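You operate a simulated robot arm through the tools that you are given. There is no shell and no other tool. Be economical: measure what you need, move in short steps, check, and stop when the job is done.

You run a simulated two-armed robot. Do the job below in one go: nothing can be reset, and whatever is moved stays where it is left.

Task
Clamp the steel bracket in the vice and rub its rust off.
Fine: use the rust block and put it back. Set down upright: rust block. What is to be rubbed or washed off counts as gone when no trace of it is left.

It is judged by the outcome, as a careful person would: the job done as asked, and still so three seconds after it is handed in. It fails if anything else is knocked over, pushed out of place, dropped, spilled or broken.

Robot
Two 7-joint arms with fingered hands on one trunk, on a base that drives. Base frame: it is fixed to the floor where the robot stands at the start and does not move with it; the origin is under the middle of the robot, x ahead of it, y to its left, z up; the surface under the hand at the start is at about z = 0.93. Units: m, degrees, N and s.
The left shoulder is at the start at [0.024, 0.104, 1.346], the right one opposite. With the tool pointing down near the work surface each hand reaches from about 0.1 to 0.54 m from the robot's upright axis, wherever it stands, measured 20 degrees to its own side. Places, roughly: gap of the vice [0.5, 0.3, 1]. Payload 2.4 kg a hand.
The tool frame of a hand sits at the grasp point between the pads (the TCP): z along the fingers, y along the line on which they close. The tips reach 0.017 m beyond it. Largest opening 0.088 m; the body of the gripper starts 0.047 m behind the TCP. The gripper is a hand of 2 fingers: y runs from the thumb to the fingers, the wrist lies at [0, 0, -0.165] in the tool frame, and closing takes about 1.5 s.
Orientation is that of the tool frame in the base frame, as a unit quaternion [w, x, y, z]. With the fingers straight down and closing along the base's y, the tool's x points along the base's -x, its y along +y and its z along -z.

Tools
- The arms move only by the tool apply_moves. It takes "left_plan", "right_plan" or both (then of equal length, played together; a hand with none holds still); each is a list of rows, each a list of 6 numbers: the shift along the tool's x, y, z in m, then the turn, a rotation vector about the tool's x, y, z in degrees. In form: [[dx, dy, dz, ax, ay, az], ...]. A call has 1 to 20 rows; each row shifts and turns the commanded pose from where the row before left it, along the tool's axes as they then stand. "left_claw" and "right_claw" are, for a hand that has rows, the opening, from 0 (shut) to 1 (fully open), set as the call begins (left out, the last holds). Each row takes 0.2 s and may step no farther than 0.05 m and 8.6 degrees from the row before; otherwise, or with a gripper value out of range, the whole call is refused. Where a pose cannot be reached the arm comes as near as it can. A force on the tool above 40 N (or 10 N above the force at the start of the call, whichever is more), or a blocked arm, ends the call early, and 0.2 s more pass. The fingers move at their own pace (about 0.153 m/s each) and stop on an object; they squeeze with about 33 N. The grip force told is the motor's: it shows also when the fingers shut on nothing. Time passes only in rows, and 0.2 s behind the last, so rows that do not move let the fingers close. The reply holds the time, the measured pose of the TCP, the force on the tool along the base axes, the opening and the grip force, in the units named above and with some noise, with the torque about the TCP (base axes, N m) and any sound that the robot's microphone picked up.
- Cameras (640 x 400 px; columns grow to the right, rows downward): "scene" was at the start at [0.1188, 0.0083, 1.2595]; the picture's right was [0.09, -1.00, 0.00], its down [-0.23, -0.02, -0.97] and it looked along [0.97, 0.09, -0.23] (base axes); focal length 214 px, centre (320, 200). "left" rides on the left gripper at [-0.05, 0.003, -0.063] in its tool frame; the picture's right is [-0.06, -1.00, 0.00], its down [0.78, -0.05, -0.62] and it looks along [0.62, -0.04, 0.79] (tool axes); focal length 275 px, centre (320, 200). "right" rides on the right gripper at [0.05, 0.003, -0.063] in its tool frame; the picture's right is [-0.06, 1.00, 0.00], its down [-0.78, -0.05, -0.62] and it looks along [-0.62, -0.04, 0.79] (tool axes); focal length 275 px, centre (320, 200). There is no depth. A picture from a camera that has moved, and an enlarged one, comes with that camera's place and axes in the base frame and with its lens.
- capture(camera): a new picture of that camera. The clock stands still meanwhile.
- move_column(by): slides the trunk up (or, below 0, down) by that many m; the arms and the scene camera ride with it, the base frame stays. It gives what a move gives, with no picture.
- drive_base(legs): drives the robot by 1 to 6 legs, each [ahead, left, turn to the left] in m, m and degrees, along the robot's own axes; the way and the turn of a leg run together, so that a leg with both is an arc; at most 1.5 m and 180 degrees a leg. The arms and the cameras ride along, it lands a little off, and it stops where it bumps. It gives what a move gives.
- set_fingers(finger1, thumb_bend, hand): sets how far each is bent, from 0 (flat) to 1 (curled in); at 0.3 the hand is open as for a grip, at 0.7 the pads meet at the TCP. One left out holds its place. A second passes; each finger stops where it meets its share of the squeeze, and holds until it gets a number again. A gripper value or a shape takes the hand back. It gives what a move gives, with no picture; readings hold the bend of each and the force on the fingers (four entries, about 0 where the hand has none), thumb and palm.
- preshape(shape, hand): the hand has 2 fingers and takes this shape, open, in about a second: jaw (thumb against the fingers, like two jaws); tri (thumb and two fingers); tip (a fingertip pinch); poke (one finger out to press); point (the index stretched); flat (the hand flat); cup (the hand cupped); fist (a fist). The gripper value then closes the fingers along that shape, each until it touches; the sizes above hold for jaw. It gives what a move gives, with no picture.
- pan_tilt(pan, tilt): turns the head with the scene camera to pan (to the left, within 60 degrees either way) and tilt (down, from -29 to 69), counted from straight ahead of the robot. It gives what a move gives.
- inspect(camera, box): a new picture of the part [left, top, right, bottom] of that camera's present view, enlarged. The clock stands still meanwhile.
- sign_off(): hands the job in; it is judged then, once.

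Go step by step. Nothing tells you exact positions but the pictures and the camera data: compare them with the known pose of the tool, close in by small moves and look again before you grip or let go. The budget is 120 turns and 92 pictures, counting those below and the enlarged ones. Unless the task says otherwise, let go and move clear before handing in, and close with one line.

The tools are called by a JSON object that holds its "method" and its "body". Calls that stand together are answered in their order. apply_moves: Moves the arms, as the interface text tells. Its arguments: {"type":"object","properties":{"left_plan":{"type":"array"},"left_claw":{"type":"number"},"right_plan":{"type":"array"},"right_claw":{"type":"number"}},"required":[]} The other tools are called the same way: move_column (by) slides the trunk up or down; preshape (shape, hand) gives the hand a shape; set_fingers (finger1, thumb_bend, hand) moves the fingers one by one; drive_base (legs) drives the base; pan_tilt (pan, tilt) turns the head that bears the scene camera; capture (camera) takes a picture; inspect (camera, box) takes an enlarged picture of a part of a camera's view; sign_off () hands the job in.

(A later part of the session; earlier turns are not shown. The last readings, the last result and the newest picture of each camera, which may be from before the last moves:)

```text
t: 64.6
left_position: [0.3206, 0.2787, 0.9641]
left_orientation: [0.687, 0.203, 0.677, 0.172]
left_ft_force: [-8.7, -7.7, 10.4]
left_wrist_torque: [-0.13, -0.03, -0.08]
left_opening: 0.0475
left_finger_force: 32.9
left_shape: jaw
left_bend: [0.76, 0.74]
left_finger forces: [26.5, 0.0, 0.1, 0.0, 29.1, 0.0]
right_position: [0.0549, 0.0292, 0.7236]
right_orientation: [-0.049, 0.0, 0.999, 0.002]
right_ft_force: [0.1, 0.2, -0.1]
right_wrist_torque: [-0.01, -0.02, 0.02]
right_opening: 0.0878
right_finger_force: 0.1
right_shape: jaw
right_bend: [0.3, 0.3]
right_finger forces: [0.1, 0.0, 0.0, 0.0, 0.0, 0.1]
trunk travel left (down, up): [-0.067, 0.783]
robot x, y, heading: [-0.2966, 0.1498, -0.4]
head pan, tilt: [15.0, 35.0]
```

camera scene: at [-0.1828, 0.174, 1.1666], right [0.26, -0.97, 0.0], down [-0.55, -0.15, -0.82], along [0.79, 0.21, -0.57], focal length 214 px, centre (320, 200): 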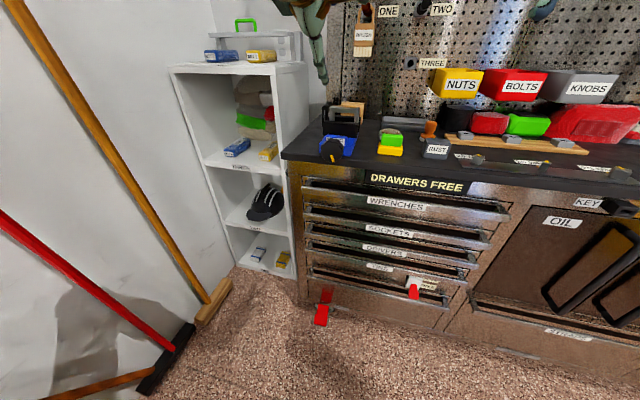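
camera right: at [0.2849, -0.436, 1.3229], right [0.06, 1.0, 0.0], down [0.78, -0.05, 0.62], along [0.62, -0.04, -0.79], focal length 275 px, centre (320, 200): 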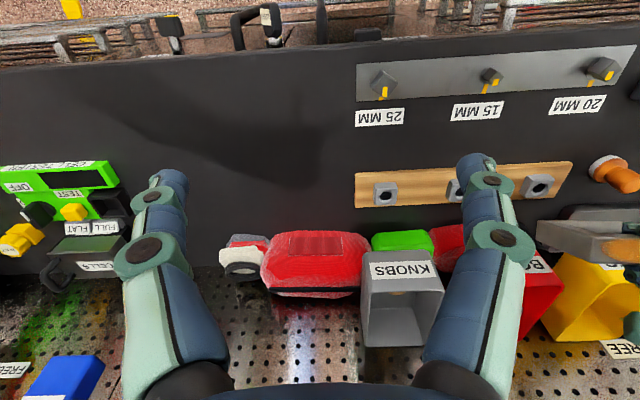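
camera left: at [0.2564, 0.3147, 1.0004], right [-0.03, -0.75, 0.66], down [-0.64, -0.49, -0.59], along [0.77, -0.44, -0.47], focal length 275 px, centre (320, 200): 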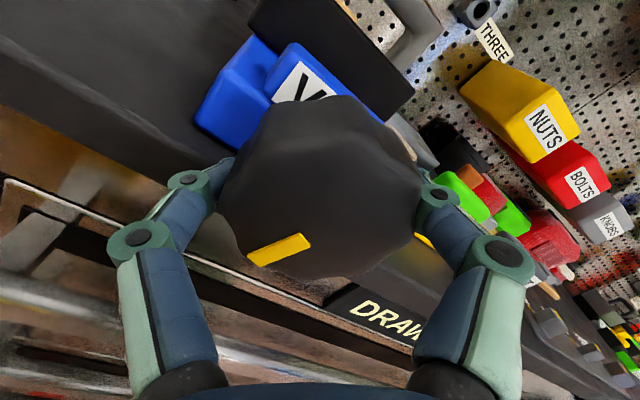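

{"method": "apply_moves", "body": {"left_plan": [[-0.0008, -0.0005, -0.001, 0, 0, 8.5], [0, 0, 0, 0, 0, 8.5], [0, 0, 0, 0, 0, 8.5], [0, 0, 0, 0, 0, 8.5], [0, 0, 0, 0, 0, 8.5], [0, 0, 0, 0, 0, 8.5], [0, 0, 0, 0, 0, 8.5], [0, 0, 0, 0, 0, 0]]}}

{"method": "capture", "body": {"camera": "left"}}

```text
t: 66.4
left_position: [0.321, 0.2748, 0.9624]
left_orientation: [0.51, 0.514, 0.487, 0.489]
left_ft_force: [-6.1, -23.3, -2.7]
left_wrist_torque: [-0.18, 0.21, -0.19]
left_opening: 0.0471
left_finger_force: 33.3
left_shape: jaw
left_bend: [0.76, 0.74]
left_finger forces: [26.6, 0.0, 0.0, 0.1, 30.3, 0.0]
right_position: [0.0553, 0.0264, 0.723]
right_orientation: [-0.051, 0.001, 0.999, 0.003]
right_ft_force: [0.3, 0.1, 0.1]
right_wrist_torque: [-0.02, 0.03, -0.01]
right_opening: 0.088
right_finger_force: 0.1
right_shape: jaw
right_bend: [0.3, 0.3]
right_finger forces: [0.0, 0.1, 0.0, 0.0, 0.0, 0.0]
trunk travel left (down, up): [-0.067, 0.783]
robot x, y, heading: [-0.2911, 0.1529, 0.1]
head pan, tilt: [15.0, 35.0]
```

```text
39 pictures are left
camera left: at [0.2556, 0.2274, 0.9666], right [0.0, -0.06, -1.0], down [-0.58, 0.81, -0.04], along [0.81, 0.58, -0.04], focal length 275 px, centre (320, 200)
```

left: 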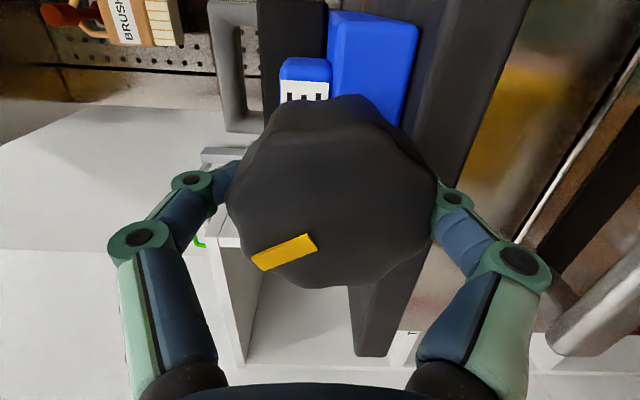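

About 168° turned, with torque still low. The side force says the true axis is about 3 mm to −y, so I'll shift and keep turning while the wrist allows.

{"method": "apply_moves", "body": {"left_plan": [[-0.003, 0, -0.001, 0, 0, 8.5], [0, 0, 0, 0, 0, 8.5], [0, 0, 0, 0, 0, 8.5], [0, 0, 0, 0, 0, 8.5], [0, 0, 0, 0, 0, 8.5], [0, 0, 0, 0, 0, 8.5], [0, 0, 0, 0, 0, 0]]}}

```text
t: 68.0
left_position: [0.322, 0.2749, 0.9619]
left_orientation: [0.249, 0.673, 0.221, 0.66]
left_ft_force: [-3.1, -15.3, -18.6]
left_wrist_torque: [0.0, 0.25, -0.01]
left_opening: 0.0457
left_finger_force: 33.4
left_shape: jaw
left_bend: [0.76, 0.74]
left_finger forces: [28.6, 0.1, 0.0, 0.0, 24.3, 0.2]
right_position: [0.057, 0.027, 0.7229]
right_orientation: [-0.052, 0.0, 0.999, 0.002]
right_ft_force: [1.0, 0.2, -0.1]
right_wrist_torque: [-0.01, 0.04, 0.02]
right_opening: 0.088
right_finger_force: 0.1
right_shape: jaw
right_bend: [0.3, 0.3]
right_finger forces: [0.0, 0.0, 0.0, 0.0, 0.1, 0.0]
trunk travel left (down, up): [-0.067, 0.783]
robot x, y, heading: [-0.2936, 0.1513, -0.2]
head pan, tilt: [15.0, 35.0]
```

{"method": "apply_moves", "body": {"left_plan": [[-0.0025, 0, 0, 0, 0, 8.5], [0, 0, 0, 0, 0, 8.5], [0, 0, 0, 0, 0, 8.5], [0, 0, 0, 0, 0, 0]]}}

{"method": "capture", "body": {"camera": "left"}}

```text
t: 69.0
left_position: [0.3214, 0.2743, 0.9612]
left_orientation: [0.096, 0.704, 0.069, 0.7]
left_ft_force: [1.2, -5.7, -6.7]
left_wrist_torque: [-0.59, 0.09, 0.02]
left_opening: 0.0447
left_finger_force: 33.1
left_shape: jaw
left_bend: [0.76, 0.74]
left_finger forces: [27.8, 0.0, 0.0, 0.1, 24.1, 0.0]
right_position: [0.0573, 0.0289, 0.7231]
right_orientation: [-0.05, 0.0, 0.999, 0.002]
right_ft_force: [0.1, 0.3, -0.2]
right_wrist_torque: [0.03, 0.01, -0.01]
right_opening: 0.0881
right_finger_force: 0.2
right_shape: jaw
right_bend: [0.3, 0.3]
right_finger forces: [0.0, 0.0, 0.0, 0.0, 0.1, 0.0]
trunk travel left (down, up): [-0.067, 0.783]
robot x, y, heading: [-0.297, 0.1522, -0.1]
head pan, tilt: [15.0, 35.0]
```

```text
38 pictures are left
camera left: at [0.2577, 0.2624, 0.9137], right [0.04, 0.96, -0.29], down [-0.61, 0.26, 0.75], along [0.79, 0.15, 0.59], focal length 275 px, centre (320, 200)
```

left: 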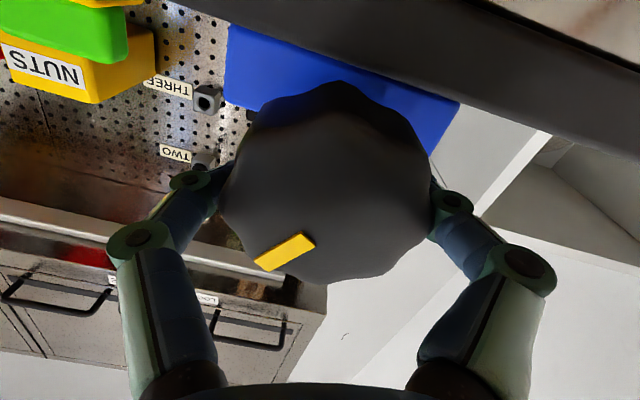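

The resisting torque rose to 0.59 N·m, so the jaws are probably on the bracket. I'll snug it a bit more.

{"method": "apply_moves", "body": {"left_plan": [[0, 0, 0, 0, 0, 5], [0, 0, 0, 0, 0, 5], [0, 0, 0, 0, 0, 0]]}}

{"method": "capture", "body": {"camera": "left"}}

```text
t: 69.8
left_position: [0.3216, 0.2737, 0.9615]
left_orientation: [0.037, 0.707, 0.006, 0.706]
left_ft_force: [2.4, 0.7, -3.1]
left_wrist_torque: [-1.0, 0.02, 0.09]
left_opening: 0.0445
left_finger_force: 33.2
left_shape: jaw
left_bend: [0.76, 0.74]
left_finger forces: [26.6, 0.1, 0.0, 0.1, 27.2, 0.1]
right_position: [0.0567, 0.0286, 0.7224]
right_orientation: [-0.05, 0.0, 0.999, 0.0]
right_ft_force: [0.4, 0.0, -0.3]
right_wrist_torque: [0.01, -0.03, -0.03]
right_opening: 0.088
right_finger_force: 0.0
right_shape: jaw
right_bend: [0.3, 0.3]
right_finger forces: [0.1, 0.1, 0.0, 0.1, 0.0, 0.0]
trunk travel left (down, up): [-0.067, 0.783]
robot x, y, heading: [-0.2913, 0.1528, -0.6]
head pan, tilt: [15.0, 35.0]
```

```text
37 pictures are left
camera left: at [0.2579, 0.2705, 0.9119], right [0.04, 0.99, -0.12], down [-0.61, 0.12, 0.78], along [0.79, 0.04, 0.61], focal length 275 px, centre (320, 200)
```

left: 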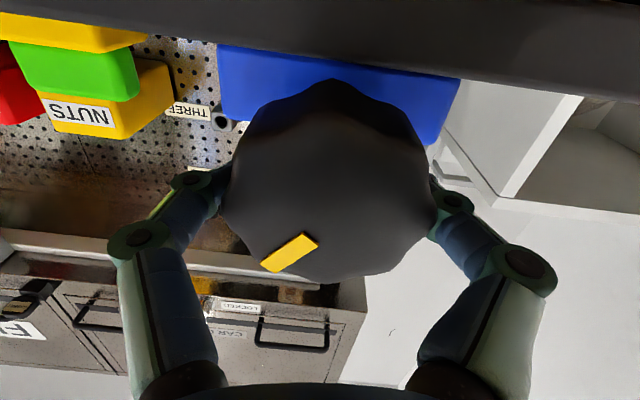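

The torque is now 1.0 N·m and the handle no longer follows, so it is clamped. I'll release, back off, and inspect.

{"method": "apply_moves", "body": {"left_plan": [[0, 0, 0, 0, 0, 4], [0, 0, 0, 0, 0, 0]]}}

{"method": "apply_moves", "body": {"left_plan": [[0, 0, 0, 0, 0, 0], [0, 0, 0, 0, 0, 0], [0, 0, 0, 0, 0, 0], [0, 0, 0, 0, 0, 0], [0, 0, -0.04, 0, 0, 0], [0, 0, -0.05, 0, 0, 0], [0, 0, -0.04, 0, 0, 0], [0, 0, 0, 0, 0, 0]], "left_claw": 1}}

{"method": "capture", "body": {"camera": "left"}}

```text
t: 70.4
left_position: [0.3209, 0.2742, 0.9619]
left_orientation: [0.012, 0.707, -0.018, 0.707]
left_ft_force: [2.4, 0.7, -3.2]
left_wrist_torque: [-1.14, 0.07, 0.1]
left_opening: 0.0446
left_finger_force: 32.9
left_shape: jaw
left_bend: [0.76, 0.74]
left_finger forces: [26.6, 0.1, 0.0, 0.0, 28.2, 0.0]
right_position: [0.0557, 0.0285, 0.7239]
right_orientation: [-0.05, 0.0, 0.999, 0.001]
right_ft_force: [0.6, -0.5, 1.1]
right_wrist_torque: [0.0, 0.03, -0.03]
right_opening: 0.0877
right_finger_force: 0.0
right_shape: jaw
right_bend: [0.3, 0.3]
right_finger forces: [0.1, 0.0, 0.1, 0.1, 0.0, 0.1]
trunk travel left (down, up): [-0.067, 0.783]
robot x, y, heading: [-0.2911, 0.1508, -0.2]
head pan, tilt: [15.0, 35.0]
```

```text
t: 72.2
left_position: [0.1929, 0.2774, 0.9606]
left_orientation: [0.012, 0.707, -0.018, 0.707]
left_ft_force: [0.3, 0.2, -0.3]
left_wrist_torque: [0.01, 0.02, 0.02]
left_opening: 0.088
left_finger_force: 0.0
left_shape: jaw
left_bend: [0.3, 0.3]
left_finger forces: [0.0, 0.0, 0.0, 0.0, 0.1, 0.0]
right_position: [0.0549, 0.0298, 0.7239]
right_orientation: [-0.051, 0.0, 0.999, 0.002]
right_ft_force: [0.5, 0.1, -0.3]
right_wrist_torque: [-0.03, 0.02, -0.01]
right_opening: 0.0879
right_finger_force: 0.0
right_shape: jaw
right_bend: [0.3, 0.3]
right_finger forces: [0.0, 0.0, 0.1, 0.0, 0.0, 0.0]
trunk travel left (down, up): [-0.067, 0.783]
robot x, y, heading: [-0.2946, 0.1501, -0.0]
head pan, tilt: [15.0, 35.0]
```

```text
36 pictures are left
camera left: at [0.1302, 0.2776, 0.9108], right [0.04, 1.0, -0.05], down [-0.62, 0.07, 0.79], along [0.79, 0.0, 0.62], focal length 275 px, centre (320, 200)
```

left: 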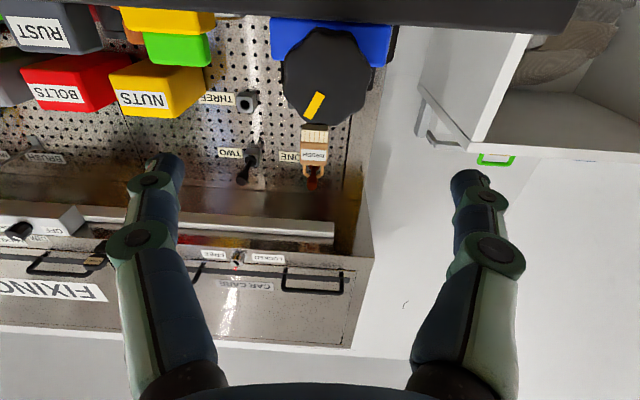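

Clamped and released. Now I'll unwind the wrist, raise the trunk, and bring the hand back to pointing down.

{"method": "apply_moves", "body": {"left_plan": [[0, 0, 0, 0, 0, -8.5], [0, 0, 0, 0, 0, -8.5], [0, 0, 0, 0, 0, -8.5], [0, 0, 0, 0, 0, -8.5], [0, 0, 0, 0, 0, -8.5], [0, 0, 0, 0, 0, -8.5], [0, 0, 0, 0, 0, -8.5], [0, 0, 0, 0, 0, -8.5], [0, 0, 0, 0, 0, -8.5], [0, 0, 0, 0, 0, -8.5], [0, 0, 0, 0, 0, -8.5], [0, 0, 0, 0, 0, -8.5], [0, 0, 0, 0, 0, -8.5], [0, 0, 0, 0, 0, -8.5], [0, 0, 0, 0, 0, -8.5], [0, 0, 0, 0, 0, -8.5], [0, 0, 0, 0, 0, -8.5], [0, 0, 0, 0, 0, -8.5], [0, 0, 0, 0, 0, -8.5], [0, 0, 0, 0, 0, -8.5]]}}

{"method": "move_column", "body": {"by": 0.2}}

{"method": "apply_moves", "body": {"left_plan": [[0, 0, 0, 0, 0, -8.5], [0, 0, 0, 0, 8.5, 0], [0, 0, 0, 0, 8.5, 0], [0, 0, 0, 0, 8.5, 0], [0, 0, 0, 0, 8.5, 0], [0, 0, 0, 0, 8.5, 0], [0, 0, 0, 0, 8.5, 0], [0, 0, 0, 0, 8.5, 0], [0, 0, 0, 0, 8.5, 0], [0, 0, 0, 0, 8.5, 0], [0, 0, 0, 0, 8.5, 0], [0, 0, 0, 0, 5, 0], [0, 0, 0, 0, 0, 0]]}}

```text
t: 76.4
left_position: [0.1891, 0.2808, 0.9613]
left_orientation: [0.705, 0.079, 0.703, 0.049]
left_ft_force: [-1.0, 0.4, 0.0]
left_wrist_torque: [-0.01, 0.01, -0.02]
left_opening: 0.088
left_finger_force: 0.0
left_shape: jaw
left_bend: [0.3, 0.3]
left_finger forces: [0.1, 0.0, 0.0, 0.0, 0.1, 0.0]
right_position: [0.0566, 0.0286, 0.7232]
right_orientation: [-0.051, 0.0, 0.999, 0.002]
right_ft_force: [-0.3, -0.5, 0.1]
right_wrist_torque: [0.01, 0.03, -0.01]
right_opening: 0.0882
right_finger_force: 0.0
right_shape: jaw
right_bend: [0.3, 0.3]
right_finger forces: [0.1, 0.0, 0.0, 0.0, 0.1, 0.0]
trunk travel left (down, up): [-0.067, 0.783]
robot x, y, heading: [-0.2943, 0.1533, -0.1]
head pan, tilt: [15.0, 35.0]
```

```text
t: 78.6
left_position: [0.1909, 0.2797, 1.1611]
left_orientation: [0.705, 0.08, 0.703, 0.051]
left_ft_force: [0.5, 0.6, -0.1]
left_wrist_torque: [-0.02, -0.02, 0.02]
left_opening: 0.0879
left_finger_force: 0.0
left_shape: jaw
left_bend: [0.3, 0.3]
left_finger forces: [0.0, 0.0, 0.1, 0.1, 0.1, 0.1]
right_position: [0.0569, 0.0287, 0.9237]
right_orientation: [-0.05, 0.0, 0.999, 0.002]
right_ft_force: [0.6, -0.1, -0.6]
right_wrist_torque: [0.0, 0.0, 0.02]
right_opening: 0.088
right_finger_force: 0.1
right_shape: jaw
right_bend: [0.3, 0.3]
right_finger forces: [0.0, 0.0, 0.0, 0.0, 0.0, 0.1]
trunk travel left (down, up): [-0.267, 0.583]
robot x, y, heading: [-0.2931, 0.1526, -0.3]
head pan, tilt: [15.0, 35.0]
```

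```text
t: 81.4
left_position: [0.1899, 0.2796, 1.1577]
left_orientation: [0.0, 0.022, 1.0, 0.018]
left_ft_force: [-0.5, 0.2, 0.3]
left_wrist_torque: [-0.03, -0.01, 0.01]
left_opening: 0.0879
left_finger_force: 0.1
left_shape: jaw
left_bend: [0.3, 0.3]
left_finger forces: [0.0, 0.0, 0.0, 0.1, 0.0, 0.0]
left hand out of reach, approached as far as the arm can: row 12
right_position: [0.0564, 0.0284, 0.9236]
right_orientation: [-0.051, 0.0, 0.999, 0.002]
right_ft_force: [0.1, -0.9, -1.0]
right_wrist_torque: [0.0, 0.02, 0.01]
right_opening: 0.0879
right_finger_force: 0.0
right_shape: jaw
right_bend: [0.3, 0.3]
right_finger forces: [0.0, 0.0, 0.1, 0.1, 0.0, 0.0]
trunk travel left (down, up): [-0.267, 0.583]
robot x, y, heading: [-0.2934, 0.1531, -0.1]
head pan, tilt: [15.0, 35.0]
```

{"method": "move_column", "body": {"by": 0.25}}

{"method": "drive_base", "body": {"legs": [[0, -0.29, 0], [0.293, 0, 0]]}}

{"method": "pan_tilt", "body": {"pan": 25, "tilt": 40}}

{"method": "capture", "body": {"camera": "scene"}}

```text
t: 84.0
left_position: [0.1562, 0.2798, 1.4447]
left_orientation: [0.044, 0.021, 0.999, 0.019]
left_ft_force: [-0.7, -0.5, 0.4]
left_wrist_torque: [-0.02, 0.0, 0.01]
left_opening: 0.088
left_finger_force: 0.1
left_shape: jaw
left_bend: [0.3, 0.3]
left_finger forces: [0.1, 0.0, 0.1, 0.1, 0.0, 0.0]
right_position: [0.0551, 0.0287, 1.172]
right_orientation: [-0.05, 0.0, 0.999, 0.002]
right_ft_force: [-0.2, 0.2, 0.0]
right_wrist_torque: [-0.01, 0.0, -0.02]
right_opening: 0.0881
right_finger_force: 0.1
right_shape: jaw
right_bend: [0.3, 0.3]
right_finger forces: [0.0, 0.1, 0.0, 0.0, 0.0, 0.0]
trunk travel left (down, up): [-0.517, 0.333]
robot x, y, heading: [-0.2915, 0.1483, -0.5]
head pan, tilt: [15.0, 35.0]
```

```text
t: 87.6
left_position: [0.4524, -0.0075, 1.4447]
left_orientation: [0.045, 0.019, 0.999, 0.018]
left_ft_force: [-0.8, -1.1, 0.1]
left_wrist_torque: [0.01, 0.03, 0.0]
left_opening: 0.0877
left_finger_force: 0.1
left_shape: jaw
left_bend: [0.3, 0.3]
left_finger forces: [0.0, 0.1, 0.0, 0.1, 0.0, 0.0]
right_position: [0.3535, -0.259, 1.1731]
right_orientation: [-0.05, -0.001, 0.999, 0.003]
right_ft_force: [-0.3, -0.4, -0.3]
right_wrist_torque: [-0.01, -0.01, 0.01]
right_opening: 0.0878
right_finger_force: 0.0
right_shape: jaw
right_bend: [0.3, 0.3]
right_finger forces: [0.0, 0.0, 0.1, 0.0, 0.0, 0.0]
trunk travel left (down, up): [-0.517, 0.333]
robot x, y, heading: [0.0025, -0.1408, 0.1]
head pan, tilt: [15.0, 35.0]
```

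```text
t: 88.3
left_position: [0.4525, -0.0081, 1.4467]
left_orientation: [0.044, 0.019, 0.999, 0.018]
left_ft_force: [0.0, -0.5, -0.1]
left_wrist_torque: [0.01, 0.02, 0.04]
left_opening: 0.0878
left_finger_force: 0.1
left_shape: jaw
left_bend: [0.3, 0.3]
left_finger forces: [0.0, 0.1, 0.1, 0.0, 0.0, 0.0]
right_position: [0.3532, -0.26, 1.1723]
right_orientation: [-0.05, -0.002, 0.999, 0.002]
right_ft_force: [-1.0, -0.4, -0.3]
right_wrist_torque: [-0.01, 0.01, 0.0]
right_opening: 0.0881
right_finger_force: 0.0
right_shape: jaw
right_bend: [0.3, 0.3]
right_finger forces: [0.1, 0.0, 0.0, 0.0, 0.0, 0.0]
trunk travel left (down, up): [-0.517, 0.333]
robot x, y, heading: [0.0072, -0.1392, 0.2]
head pan, tilt: [25.0, 40.0]
```

```text
35 pictures are left
camera scene: at [0.1062, -0.103, 1.1591], right [0.42, -0.91, 0.0], down [-0.58, -0.27, -0.77], along [0.69, 0.32, -0.64], focal length 214 px, centre (320, 200)
```

scene: 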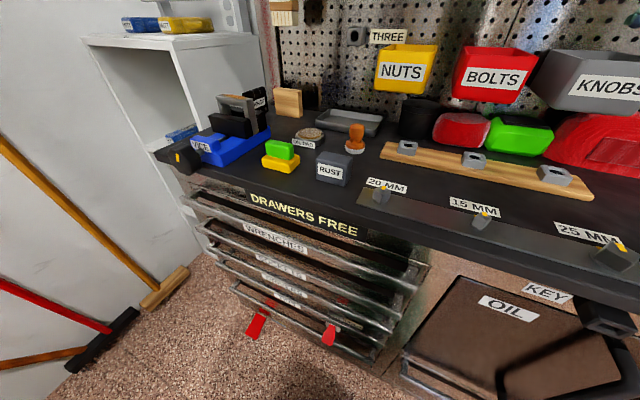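

I'll level the hand, come down toward the block, and measure the block.

{"method": "inspect", "body": {"camera": "scene", "box": [280, 130, 400, 205]}}

{"method": "apply_moves", "body": {"left_plan": [[0, 0, 0, 0, 5, 0], [0, 0, 0, 2, 0, 0], [0, 0, 0, 0, 0, -2], [0.006, 0.01, 0.05, 0, 0, 0], [0.006, 0.01, 0.05, 0, 0, 0], [0, 0, 0.05, 0, 0, 0], [0, 0, 0.05, 0, 0, 0], [0, 0, 0.05, 0, 0, 0], [0, 0, 0.04, 0, 0, 0], [0, 0, 0, 0, 0, 0]]}}

{"method": "inspect", "body": {"camera": "scene", "box": [260, 80, 420, 180]}}

```text
5.33 times, centred on (340, 168) of scene
camera zoom: at [0.1062, -0.103, 1.1591], right [0.42, -0.91, 0.0], down [-0.58, -0.27, -0.77], along [0.69, 0.32, -0.64], focal length 1144 px, centre (213, 373)
```

zoom: 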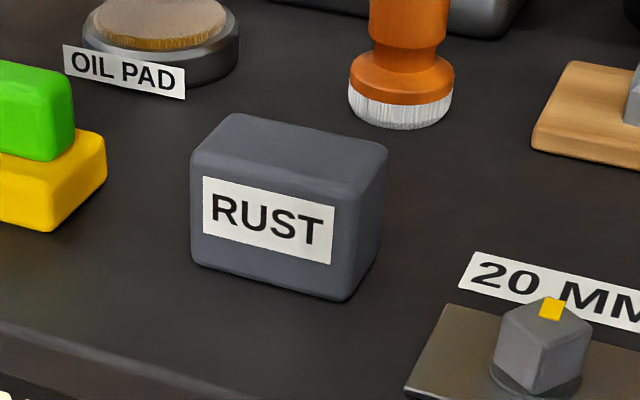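

```text
refused: row 4 steps farther than a row can; nothing moved
```

```text
4.00 times, centred on (340, 130) of scene
camera zoom: at [0.1062, -0.103, 1.1591], right [0.42, -0.91, 0.0], down [-0.58, -0.27, -0.77], along [0.69, 0.32, -0.64], focal length 858 px, centre (240, 480)
```

zoom: 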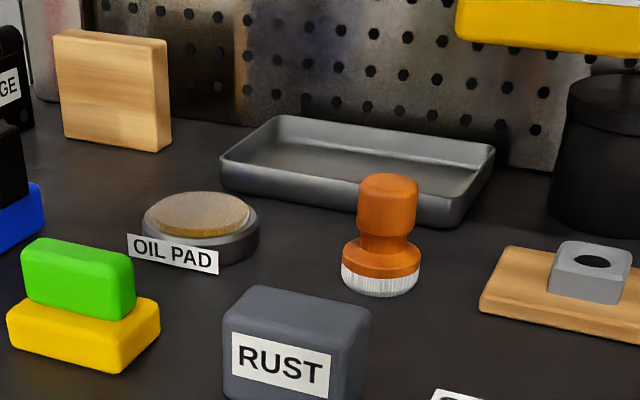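

The block is at centre (0.4245, 0.0145), 57 mm wide in y, top at z 0.97. I'll resend the levelling and descent with smaller rows.

{"method": "apply_moves", "body": {"left_plan": [[0, 0, 0, 0, 5, 0], [0, 0, 0, 2, 0, 0], [0, 0, 0, 0, 0, -2], [0.014, 0.0113, 0.04, 0, 0, 0], [0.014, 0.0113, 0.04, 0, 0, 0], [0, 0, 0.048, 0, 0, 0], [0, 0, 0.048, 0, 0, 0], [0, 0, 0.048, 0, 0, 0], [0, 0, 0.048, 0, 0, 0], [0, 0, 0.048, 0, 0, 0], [0, 0, 0.045, 0, 0, 0], [0, 0, 0, 0, 0, 0]], "left_claw": 0.85}}

{"method": "capture", "body": {"camera": "left"}}

{"method": "inspect", "body": {"camera": "scene", "box": [260, 90, 420, 190]}}

```text
t: 90.9
left_position: [0.4099, 0.0184, 1.0748]
left_orientation: [0.0, 0.001, 1.0, 0.002]
left_ft_force: [-0.6, 0.2, -0.3]
left_wrist_torque: [-0.02, -0.01, -0.01]
left_opening: 0.075
left_finger_force: 0.1
left_shape: jaw
left_bend: [0.54, 0.5]
left_finger forces: [0.0, 0.0, 0.1, 0.0, 0.0, 0.0]
left hand out of reach, approached as far as the arm can: row 1
right_position: [0.3537, -0.26, 1.1731]
right_orientation: [-0.051, -0.003, 0.999, 0.002]
right_ft_force: [-0.2, 0.9, 0.4]
right_wrist_torque: [0.03, 0.0, -0.02]
right_opening: 0.0879
right_finger_force: 0.1
right_shape: jaw
right_bend: [0.3, 0.3]
right_finger forces: [0.0, 0.1, 0.0, 0.0, 0.1, 0.0]
trunk travel left (down, up): [-0.517, 0.333]
robot x, y, heading: [-0.0012, -0.1382, -0.1]
head pan, tilt: [25.0, 40.0]
```

```text
32 pictures are left
camera left: at [0.4609, 0.0201, 1.1375], right [0.06, -1.0, 0.0], down [-0.78, -0.05, 0.62], along [-0.62, -0.03, -0.79], focal length 275 px, centre (320, 200)
```

left: 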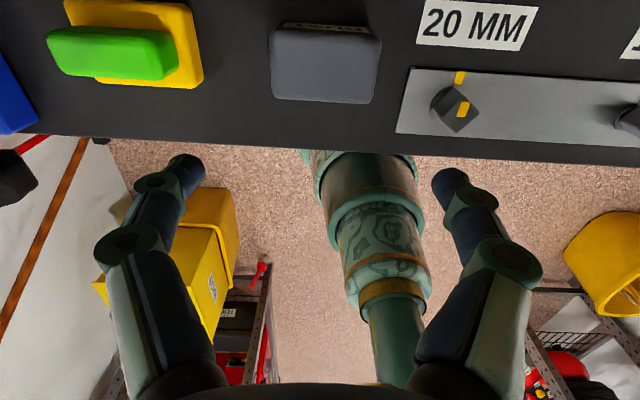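

```text
4.00 times, centred on (340, 140) of scene
camera zoom: at [0.106, -0.103, 1.1591], right [0.42, -0.91, 0.0], down [-0.58, -0.27, -0.77], along [0.69, 0.32, -0.64], focal length 858 px, centre (240, 440)
```

zoom: 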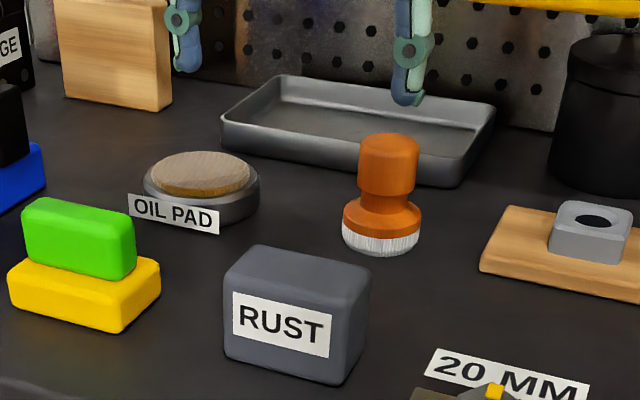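

The block's y is confirmed. I'll move over its centre and descend around it.

{"method": "apply_moves", "body": {"left_plan": [[-0.0146, -0.0037, 0.02, 0, 0, 0], [0, 0, 0.03, 0, 0, 0], [0, 0, 0.03, 0, 0, 0], [0, 0, 0, 0, 0, 0]]}}

{"method": "capture", "body": {"camera": "left"}}

{"method": "inspect", "body": {"camera": "scene", "box": [260, 100, 420, 200]}}

```text
t: 91.9
left_position: [0.4234, 0.0131, 0.9951]
left_orientation: [0.0, 0.001, 1.0, 0.002]
left_ft_force: [1.2, -1.1, 0.1]
left_wrist_torque: [-0.01, 0.03, 0.01]
left_opening: 0.0749
left_finger_force: 0.0
left_shape: jaw
left_bend: [0.54, 0.5]
left_finger forces: [0.0, 0.0, 0.0, 0.0, 0.0, 0.1]
right_position: [0.353, -0.2603, 1.1731]
right_orientation: [-0.051, -0.001, 0.999, 0.002]
right_ft_force: [-0.5, 0.9, -0.6]
right_wrist_torque: [0.02, 0.01, 0.02]
right_opening: 0.088
right_finger_force: 0.0
right_shape: jaw
right_bend: [0.3, 0.3]
right_finger forces: [0.0, 0.1, 0.0, 0.1, 0.0, 0.0]
trunk travel left (down, up): [-0.517, 0.333]
robot x, y, heading: [0.0047, -0.1379, -0.1]
head pan, tilt: [25.0, 40.0]
```

```text
30 pictures are left
camera left: at [0.4737, 0.0155, 1.0588], right [0.06, -1.0, 0.0], down [-0.78, -0.05, 0.62], along [-0.62, -0.03, -0.79], focal length 275 px, centre (320, 200)
```

left: 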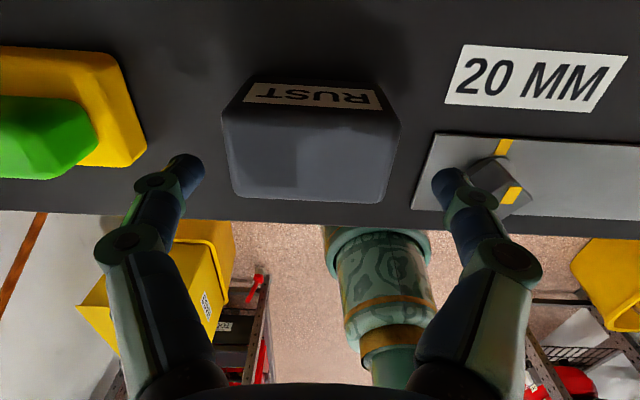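

```text
4.00 times, centred on (340, 150) of scene
camera zoom: at [0.1061, -0.103, 1.1591], right [0.42, -0.91, 0.0], down [-0.58, -0.27, -0.77], along [0.69, 0.32, -0.64], focal length 858 px, centre (240, 400)
```

zoom: 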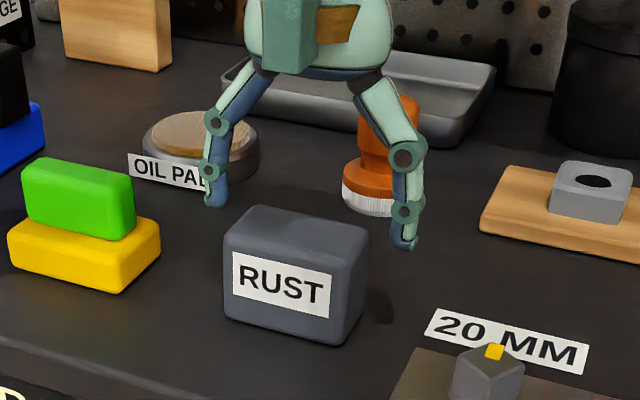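

Well centred, with clearance to the sponge and the 20 mm nut. I'll descend and close.

{"method": "apply_moves", "body": {"left_plan": [[0, 0.0015, 0.02, 0, 0, 0], [0, 0, 0.02, 0, 0, 0], [0, 0, 0, 0, 0, 0]]}}

{"method": "apply_moves", "body": {"left_plan": [[0, 0, 0, 0, 0, 0], [0, 0, 0, 0, 0, 0], [0, 0, 0, 0, 0, 0], [0, 0, 0, 0, 0, 0], [0, 0, 0, 0, 0, 0]], "left_claw": 0.3}}

{"method": "capture", "body": {"camera": "left"}}

```text
t: 92.7
left_position: [0.4227, 0.0148, 0.9543]
left_orientation: [0.0, 0.0, 1.0, 0.002]
left_ft_force: [0.6, -1.0, 0.1]
left_wrist_torque: [0.03, -0.02, 0.03]
left_opening: 0.0749
left_finger_force: 0.1
left_shape: jaw
left_bend: [0.54, 0.5]
left_finger forces: [0.0, 0.0, 0.1, 0.0, 0.0, 0.1]
right_position: [0.3533, -0.26, 1.1735]
right_orientation: [-0.051, -0.002, 0.999, 0.002]
right_ft_force: [-0.1, -0.3, 0.0]
right_wrist_torque: [0.05, 0.03, 0.01]
right_opening: 0.0882
right_finger_force: 0.2
right_shape: jaw
right_bend: [0.3, 0.3]
right_finger forces: [0.0, 0.0, 0.0, 0.0, 0.0, 0.0]
trunk travel left (down, up): [-0.517, 0.333]
robot x, y, heading: [0.0024, -0.1397, -0.0]
head pan, tilt: [25.0, 40.0]
```

```text
t: 93.9
left_position: [0.4246, 0.0154, 0.9543]
left_orientation: [0.0, 0.001, 1.0, 0.002]
left_ft_force: [1.1, 0.3, -0.2]
left_wrist_torque: [-0.04, -0.03, 0.02]
left_opening: 0.0551
left_finger_force: 32.5
left_shape: jaw
left_bend: [0.7, 0.73]
left_finger forces: [26.6, 0.1, 0.1, 0.0, 26.6, 0.0]
right_position: [0.3531, -0.2607, 1.1734]
right_orientation: [-0.05, -0.002, 0.999, 0.002]
right_ft_force: [0.5, -0.5, -0.4]
right_wrist_torque: [0.01, 0.02, 0.0]
right_opening: 0.088
right_finger_force: 0.0
right_shape: jaw
right_bend: [0.3, 0.3]
right_finger forces: [0.0, 0.0, 0.1, 0.1, 0.0, 0.0]
trunk travel left (down, up): [-0.517, 0.333]
robot x, y, heading: [0.0002, -0.1348, -0.1]
head pan, tilt: [25.0, 40.0]
```

```text
28 pictures are left
camera left: at [0.474, 0.0169, 1.0179], right [0.06, -1.0, 0.0], down [-0.78, -0.05, 0.62], along [-0.62, -0.03, -0.79], focal length 275 px, centre (320, 200)
```

left: 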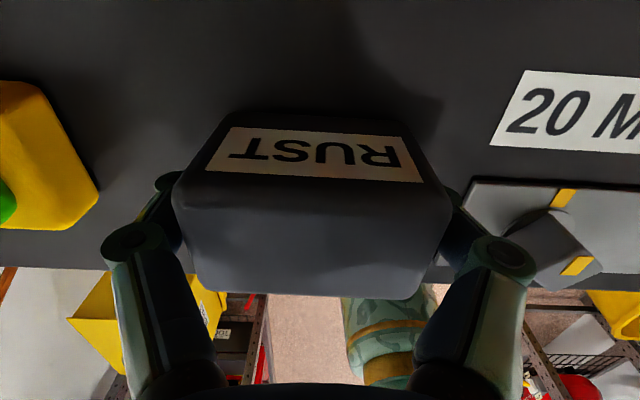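

The block is firmly held; the put-back pose is TCP (0.4246, 0.015, 0.954). I'll lift it and carry it to the vice.

{"method": "apply_moves", "body": {"left_plan": [[0, 0, -0.02, 0, 0, 0], [0, 0, -0.04, 0, 0, 0], [0, 0, -0.05, 0, 0, 0], [0, 0, -0.05, 0, 0, 0], [0, 0, -0.02, 0, 0, 0], [0, 0, 0, 0, 0, 0]], "left_claw": 0}}

{"method": "drive_base", "body": {"legs": [[0, 0.257, 0]]}}

{"method": "capture", "body": {"camera": "scene"}}

{"method": "inspect", "body": {"camera": "right", "box": [400, 50, 640, 200]}}

```text
t: 95.3
left_position: [0.423, 0.0115, 1.1343]
left_orientation: [0.0, 0.001, 1.0, 0.002]
left_ft_force: [-0.9, 0.6, -1.3]
left_wrist_torque: [0.02, 0.0, -0.02]
left_opening: 0.0553
left_finger_force: 33.2
left_shape: jaw
left_bend: [0.7, 0.73]
left_finger forces: [26.6, 0.1, 0.1, 0.1, 26.5, 0.1]
right_position: [0.3529, -0.2601, 1.1729]
right_orientation: [-0.05, -0.001, 0.999, 0.001]
right_ft_force: [-1.2, -0.1, 0.0]
right_wrist_torque: [-0.02, 0.01, 0.01]
right_opening: 0.0881
right_finger_force: 0.1
right_shape: jaw
right_bend: [0.3, 0.3]
right_finger forces: [0.0, 0.1, 0.0, 0.0, 0.0, 0.0]
trunk travel left (down, up): [-0.517, 0.333]
robot x, y, heading: [0.0027, -0.1393, 0.1]
head pan, tilt: [25.0, 40.0]
```

```text
t: 97.2
left_position: [0.4244, 0.2706, 1.1335]
left_orientation: [0.0, 0.003, 1.0, 0.001]
left_ft_force: [0.6, -0.1, -1.9]
left_wrist_torque: [0.01, -0.02, -0.01]
left_opening: 0.0554
left_finger_force: 32.5
left_shape: jaw
left_bend: [0.7, 0.73]
left_finger forces: [26.6, 0.0, 0.0, 0.1, 26.5, 0.0]
right_position: [0.3542, -0.0008, 1.1741]
right_orientation: [-0.051, 0.0, 0.999, 0.001]
right_ft_force: [-0.4, -0.4, -0.3]
right_wrist_torque: [-0.03, 0.04, -0.02]
right_opening: 0.088
right_finger_force: 0.1
right_shape: jaw
right_bend: [0.3, 0.3]
right_finger forces: [0.0, 0.0, 0.0, 0.1, 0.0, 0.0]
trunk travel left (down, up): [-0.517, 0.333]
robot x, y, heading: [0.0027, 0.1167, -0.2]
head pan, tilt: [25.0, 40.0]
```

```text
27 pictures are left
camera scene: at [0.1065, 0.1565, 1.159], right [0.42, -0.91, 0.0], down [-0.58, -0.27, -0.77], along [0.69, 0.32, -0.64], focal length 214 px, centre (320, 200)
```

scene: 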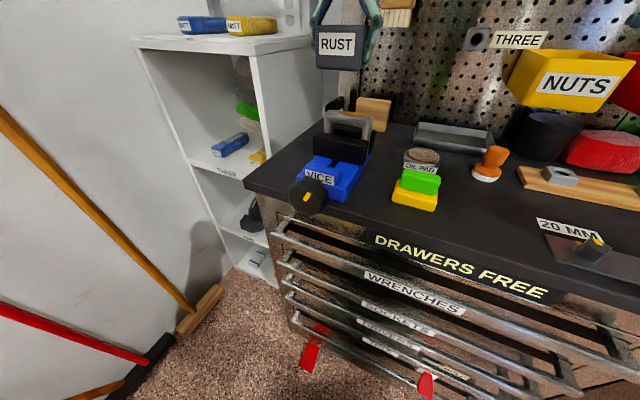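

```text
2.67 times, centred on (520, 125) of right
camera zoom: at [0.3095, 0.0014, 1.2418], right [0.06, 1.0, 0.0], down [0.84, -0.05, 0.54], along [0.54, -0.04, -0.84], focal length 734 px, centre (-213, 400)
```

zoom: 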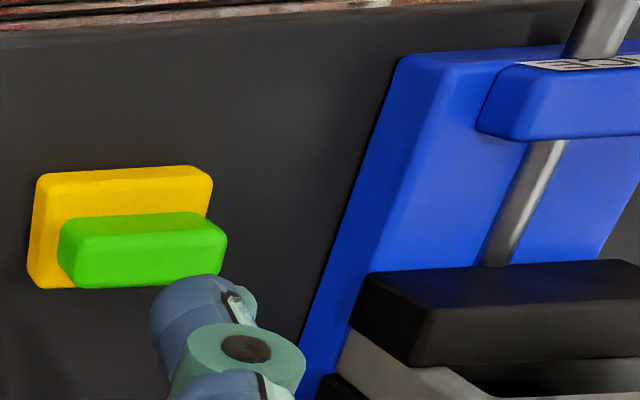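

{"method": "inspect", "body": {"camera": "scene", "box": [290, 90, 402, 160]}}

```text
5.71 times, centred on (346, 125) of scene
camera zoom: at [0.1065, 0.1565, 1.159], right [0.42, -0.91, 0.0], down [-0.58, -0.27, -0.77], along [0.69, 0.32, -0.64], focal length 1226 px, centre (171, 629)
```

zoom: 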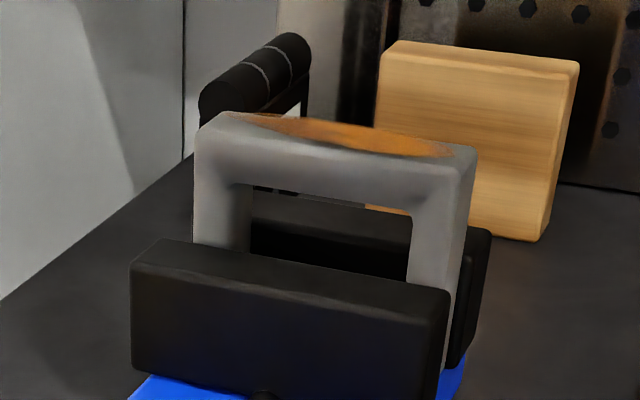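

The bracket is clamped tight, with its top near z 1.03. I'll move the block over it and lower to light contact.

{"method": "apply_moves", "body": {"left_plan": [[-0.025, 0, 0, 0, 0, 0], [-0.025, 0.002, 0.01, 0, 0, 0], [0, 0, 0.04, 0, 0, 0], [0, 0, 0.012, 0, 0, 0], [0, 0, 0.004, 0, 0, 0], [0, 0, 0.004, 0, 0, 0], [0, 0, 0, 0, 0, 0]]}}

{"method": "inspect", "body": {"camera": "scene", "box": [290, 90, 402, 160]}}

```text
t: 98.8
left_position: [0.4748, 0.2734, 1.0636]
left_orientation: [0.0, 0.002, 1.0, 0.002]
left_ft_force: [0.1, -0.6, -0.2]
left_wrist_torque: [-0.05, 0.05, 0.04]
left_opening: 0.0553
left_finger_force: 33.2
left_shape: jaw
left_bend: [0.7, 0.73]
left_finger forces: [26.7, 0.0, 0.1, 0.1, 26.5, 0.1]
right_position: [0.354, -0.0023, 1.1727]
right_orientation: [-0.051, 0.0, 0.999, 0.002]
right_ft_force: [1.2, -0.2, -0.1]
right_wrist_torque: [-0.01, 0.03, 0.0]
right_opening: 0.088
right_finger_force: 0.1
right_shape: jaw
right_bend: [0.3, 0.3]
right_finger forces: [0.1, 0.0, 0.0, 0.0, 0.1, 0.1]
trunk travel left (down, up): [-0.517, 0.333]
robot x, y, heading: [0.0011, 0.1213, -0.0]
head pan, tilt: [25.0, 40.0]
```

```text
5.71 times, centred on (346, 125) of scene
camera zoom: at [0.1065, 0.1558, 1.1591], right [0.42, -0.91, 0.0], down [-0.58, -0.27, -0.77], along [0.69, 0.32, -0.64], focal length 1226 px, centre (171, 629)
```

zoom: 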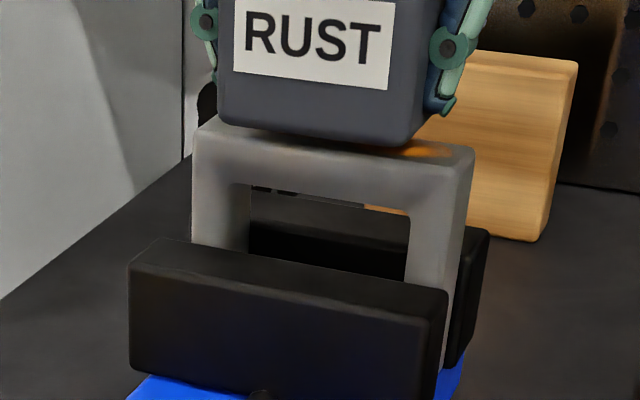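

{"method": "apply_moves", "body": {"left_plan": [[0, 0, 0.003, 0, 0, 0], [0, 0, 0.003, 0, 0, 0], [0, 0, 0, 0, 0, 0]]}}

```text
t: 99.6
left_position: [0.4746, 0.2733, 1.0573]
left_orientation: [0.001, 0.003, 1.0, 0.002]
left_ft_force: [0.8, -0.2, 3.6]
left_wrist_torque: [0.06, 0.01, -0.02]
left_opening: 0.0553
left_finger_force: 33.0
left_shape: jaw
left_bend: [0.7, 0.73]
left_finger forces: [26.5, 0.0, 0.0, 0.0, 26.7, 0.1]
right_position: [0.3534, -0.0021, 1.173]
right_orientation: [-0.051, 0.0, 0.999, 0.002]
right_ft_force: [0.8, -1.0, -0.2]
right_wrist_torque: [0.01, 0.02, -0.05]
right_opening: 0.088
right_finger_force: 0.0
right_shape: jaw
right_bend: [0.3, 0.3]
right_finger forces: [0.0, 0.1, 0.0, 0.0, 0.1, 0.0]
trunk travel left (down, up): [-0.517, 0.333]
robot x, y, heading: [0.0061, 0.1186, -0.2]
head pan, tilt: [25.0, 40.0]
```

Contact at TCP z ≈ 1.058. I'll press a couple of millimetres more and rub back and forth along the bracket.

{"method": "apply_moves", "body": {"left_plan": [[0, 0.012, 0.002, 0, 0, 0], [0, 0.013, 0, 0, 0, 0], [0, -0.017, 0, 0, 0, 0], [0, -0.017, 0, 0, 0, 0], [0, -0.016, 0, 0, 0, 0], [0, 0.017, 0, 0, 0, 0], [0, 0.017, 0, 0, 0, 0], [0, 0.016, 0, 0, 0, 0], [0, -0.017, 0, 0, 0, 0], [0, -0.017, 0, 0, 0, 0], [0, -0.016, 0, 0, 0, 0], [0, 0.017, 0, 0, 0, 0], [0, 0.017, 0, 0, 0, 0], [0, 0.016, 0, 0, 0, 0], [0, -0.017, 0, 0, 0, 0], [0, -0.017, 0, 0, 0, 0], [0, -0.016, 0, 0, 0, 0], [0, 0.012, 0, 0, 0, 0], [0, 0.013, 0, 0, 0, 0], [0, 0, 0, 0, 0, 0]]}}

{"method": "inspect", "body": {"camera": "scene", "box": [290, 80, 402, 150]}}

```text
t: 103.8
left_position: [0.476, 0.2736, 1.0557]
left_orientation: [0.0, 0.003, 1.0, 0.002]
left_ft_force: [1.1, -2.6, 1.5]
left_wrist_torque: [-0.02, 0.02, 0.0]
left_opening: 0.0502
left_finger_force: 33.0
left_shape: jaw
left_bend: [0.76, 0.76]
left_finger forces: [25.7, 0.0, 0.0, 0.1, 27.8, 0.0]
right_position: [0.3535, -0.0029, 1.1739]
right_orientation: [-0.051, 0.0, 0.999, 0.002]
right_ft_force: [0.0, 0.0, -0.1]
right_wrist_torque: [0.01, 0.0, -0.02]
right_opening: 0.088
right_finger_force: 0.0
right_shape: jaw
right_bend: [0.3, 0.3]
right_finger forces: [0.1, 0.0, 0.1, 0.1, 0.0, 0.0]
trunk travel left (down, up): [-0.517, 0.333]
robot x, y, heading: [0.0035, 0.1208, -0.0]
head pan, tilt: [25.0, 40.0]
```

```text
5.71 times, centred on (346, 115) of scene
camera zoom: at [0.1063, 0.1554, 1.1591], right [0.42, -0.91, 0.0], down [-0.58, -0.27, -0.77], along [0.69, 0.32, -0.64], focal length 1226 px, centre (171, 686)
```

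zoom: 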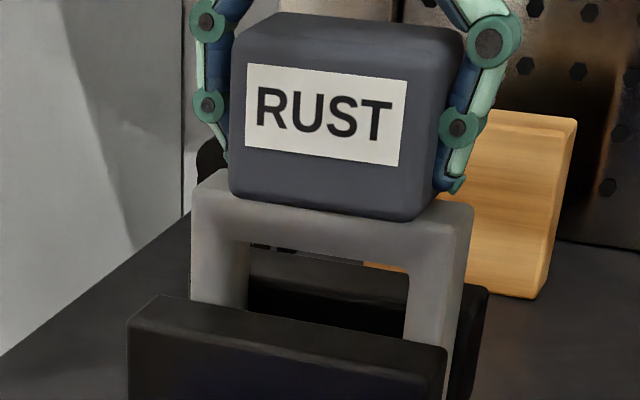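

The visible end of the rust looks gone, though the block has crept up a little in the fingers. I'll lift and inspect both the bracket and the grip.

{"method": "apply_moves", "body": {"left_plan": [[0, 0, -0.02, 0, 0, 0], [0, 0, -0.04, 0, 0, 0], [0.03, 0, -0.03, 0, 0, 0], [0, 0, 0, 0, 0, 0]]}}

{"method": "capture", "body": {"camera": "scene"}}

{"method": "inspect", "body": {"camera": "scene", "box": [300, 95, 396, 155]}}

{"method": "capture", "body": {"camera": "left"}}

```text
t: 104.8
left_position: [0.4424, 0.2735, 1.1469]
left_orientation: [-0.001, 0.001, 1.0, 0.001]
left_ft_force: [0.9, 0.1, -1.0]
left_wrist_torque: [0.03, 0.0, -0.01]
left_opening: 0.0506
left_finger_force: 32.9
left_shape: jaw
left_bend: [0.75, 0.76]
left_finger forces: [26.6, 0.1, 0.0, 0.0, 26.8, 0.0]
right_position: [0.3535, -0.0025, 1.1739]
right_orientation: [-0.051, 0.0, 0.999, 0.002]
right_ft_force: [-0.4, 0.0, 0.1]
right_wrist_torque: [0.0, -0.04, 0.02]
right_opening: 0.088
right_finger_force: 0.1
right_shape: jaw
right_bend: [0.3, 0.3]
right_finger forces: [0.0, 0.0, 0.0, 0.0, 0.0, 0.1]
trunk travel left (down, up): [-0.517, 0.333]
robot x, y, heading: [0.0021, 0.1198, -0.2]
head pan, tilt: [25.0, 40.0]
```

```text
22 pictures are left
camera scene: at [0.1066, 0.1558, 1.159], right [0.42, -0.91, 0.0], down [-0.58, -0.27, -0.77], along [0.69, 0.32, -0.64], focal length 214 px, centre (320, 200)
```

scene: 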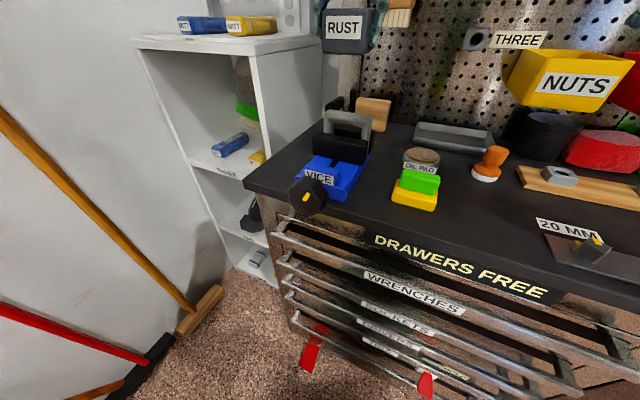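

```text
6.67 times, centred on (348, 125) of scene
camera zoom: at [0.1066, 0.1558, 1.159], right [0.42, -0.91, 0.0], down [-0.58, -0.27, -0.77], along [0.69, 0.32, -0.64], focal length 1430 px, centre (133, 700)
```

zoom: 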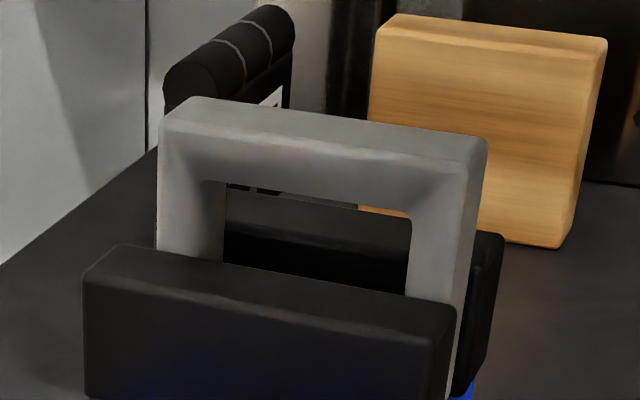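

```text
20 pictures are left
camera left: at [0.4932, 0.2754, 1.2102], right [0.06, -1.0, 0.0], down [-0.78, -0.05, 0.62], along [-0.62, -0.03, -0.79], focal length 275 px, centre (320, 200)
```

left: 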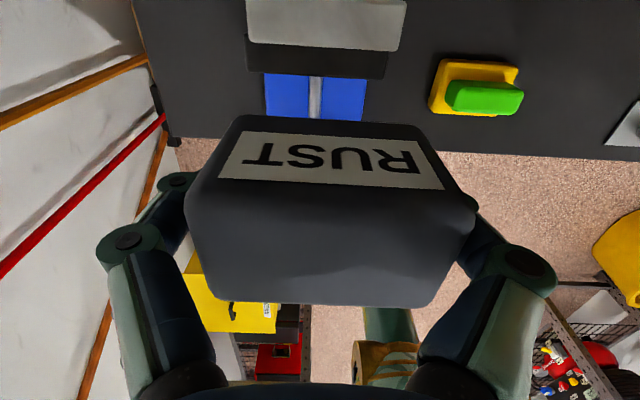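

The rust is gone. Now I'll return the block by driving right back to its spot.

{"method": "drive_base", "body": {"legs": [[0, -0.2585, 0]]}}

{"method": "apply_moves", "body": {"left_plan": [[0, 0, 0, 0, 0, 0], [0, 0, 0, 0, 0, 0]]}}

{"method": "capture", "body": {"camera": "left"}}

```text
t: 106.7
left_position: [0.4425, 0.0125, 1.1457]
left_orientation: [0.0, 0.003, 1.0, 0.001]
left_ft_force: [0.1, -0.3, -0.5]
left_wrist_torque: [-0.01, 0.02, 0.01]
left_opening: 0.0505
left_finger_force: 33.0
left_shape: jaw
left_bend: [0.75, 0.76]
left_finger forces: [26.6, 0.1, 0.0, 0.1, 26.7, 0.1]
right_position: [0.3533, -0.2622, 1.1736]
right_orientation: [-0.051, 0.001, 0.999, 0.001]
right_ft_force: [-0.2, -0.9, 0.3]
right_wrist_torque: [0.01, 0.01, -0.01]
right_opening: 0.0879
right_finger_force: 0.2
right_shape: jaw
right_bend: [0.3, 0.3]
right_finger forces: [0.0, 0.1, 0.0, 0.1, 0.0, 0.0]
trunk travel left (down, up): [-0.517, 0.333]
robot x, y, heading: [0.0056, -0.136, -0.2]
head pan, tilt: [25.0, 40.0]
```

```text
t: 107.2
left_position: [0.4431, 0.0148, 1.1469]
left_orientation: [-0.001, 0.002, 1.0, 0.002]
left_ft_force: [-0.1, 0.0, -1.0]
left_wrist_torque: [0.04, 0.01, 0.0]
left_opening: 0.0503
left_finger_force: 33.0
left_shape: jaw
left_bend: [0.75, 0.76]
left_finger forces: [26.7, 0.1, 0.0, 0.0, 26.6, 0.1]
right_position: [0.3519, -0.2608, 1.1725]
right_orientation: [-0.05, 0.0, 0.999, 0.002]
right_ft_force: [0.2, -0.4, 0.9]
right_wrist_torque: [0.02, 0.01, 0.02]
right_opening: 0.0878
right_finger_force: 0.1
right_shape: jaw
right_bend: [0.3, 0.3]
right_finger forces: [0.0, 0.0, 0.1, 0.1, 0.1, 0.0]
trunk travel left (down, up): [-0.517, 0.333]
robot x, y, heading: [0.0019, -0.1379, -0.3]
head pan, tilt: [25.0, 40.0]
```

```text
19 pictures are left
camera left: at [0.4927, 0.0163, 1.2098], right [0.06, -1.0, 0.0], down [-0.78, -0.05, 0.62], along [-0.62, -0.03, -0.79], focal length 275 px, centre (320, 200)
```

left: 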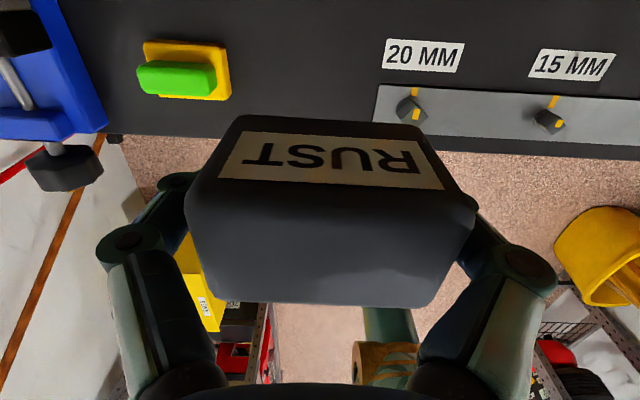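

{"method": "apply_moves", "body": {"left_plan": [[0.0185, 0, 0.04, 0, 0, 0], [0, 0, 0.05, 0, 0, 0], [0, 0, 0.05, 0, 0, 0], [0, 0, 0.035, 0, 0, 0], [0, 0, 0.012, 0, 0, 0], [0, 0, 0, 0, 0, 0]]}}

{"method": "inspect", "body": {"camera": "scene", "box": [280, 130, 400, 205]}}

```text
t: 108.7
left_position: [0.4248, 0.0144, 0.9593]
left_orientation: [0.0, 0.003, 1.0, 0.002]
left_ft_force: [0.3, -0.1, -1.2]
left_wrist_torque: [0.04, 0.01, -0.01]
left_opening: 0.0505
left_finger_force: 33.2
left_shape: jaw
left_bend: [0.75, 0.76]
left_finger forces: [26.5, 0.0, 0.0, 0.1, 26.5, 0.0]
right_position: [0.3524, -0.2616, 1.1738]
right_orientation: [-0.05, 0.001, 0.999, 0.002]
right_ft_force: [0.3, -0.4, -0.4]
right_wrist_torque: [0.0, 0.0, 0.0]
right_opening: 0.0879
right_finger_force: 0.1
right_shape: jaw
right_bend: [0.3, 0.3]
right_finger forces: [0.1, 0.0, 0.0, 0.1, 0.0, 0.0]
trunk travel left (down, up): [-0.517, 0.333]
robot x, y, heading: [-0.0024, -0.138, -0.1]
head pan, tilt: [25.0, 40.0]
```

```text
5.33 times, centred on (340, 168) of scene
camera zoom: at [0.1057, -0.1027, 1.1591], right [0.42, -0.91, 0.0], down [-0.58, -0.27, -0.77], along [0.7, 0.32, -0.64], focal length 1144 px, centre (213, 373)
```

zoom: 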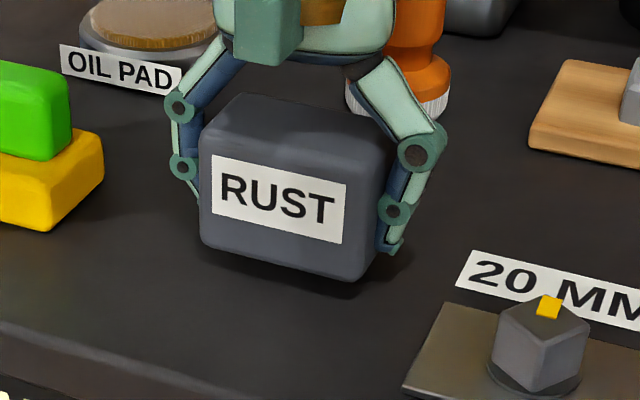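

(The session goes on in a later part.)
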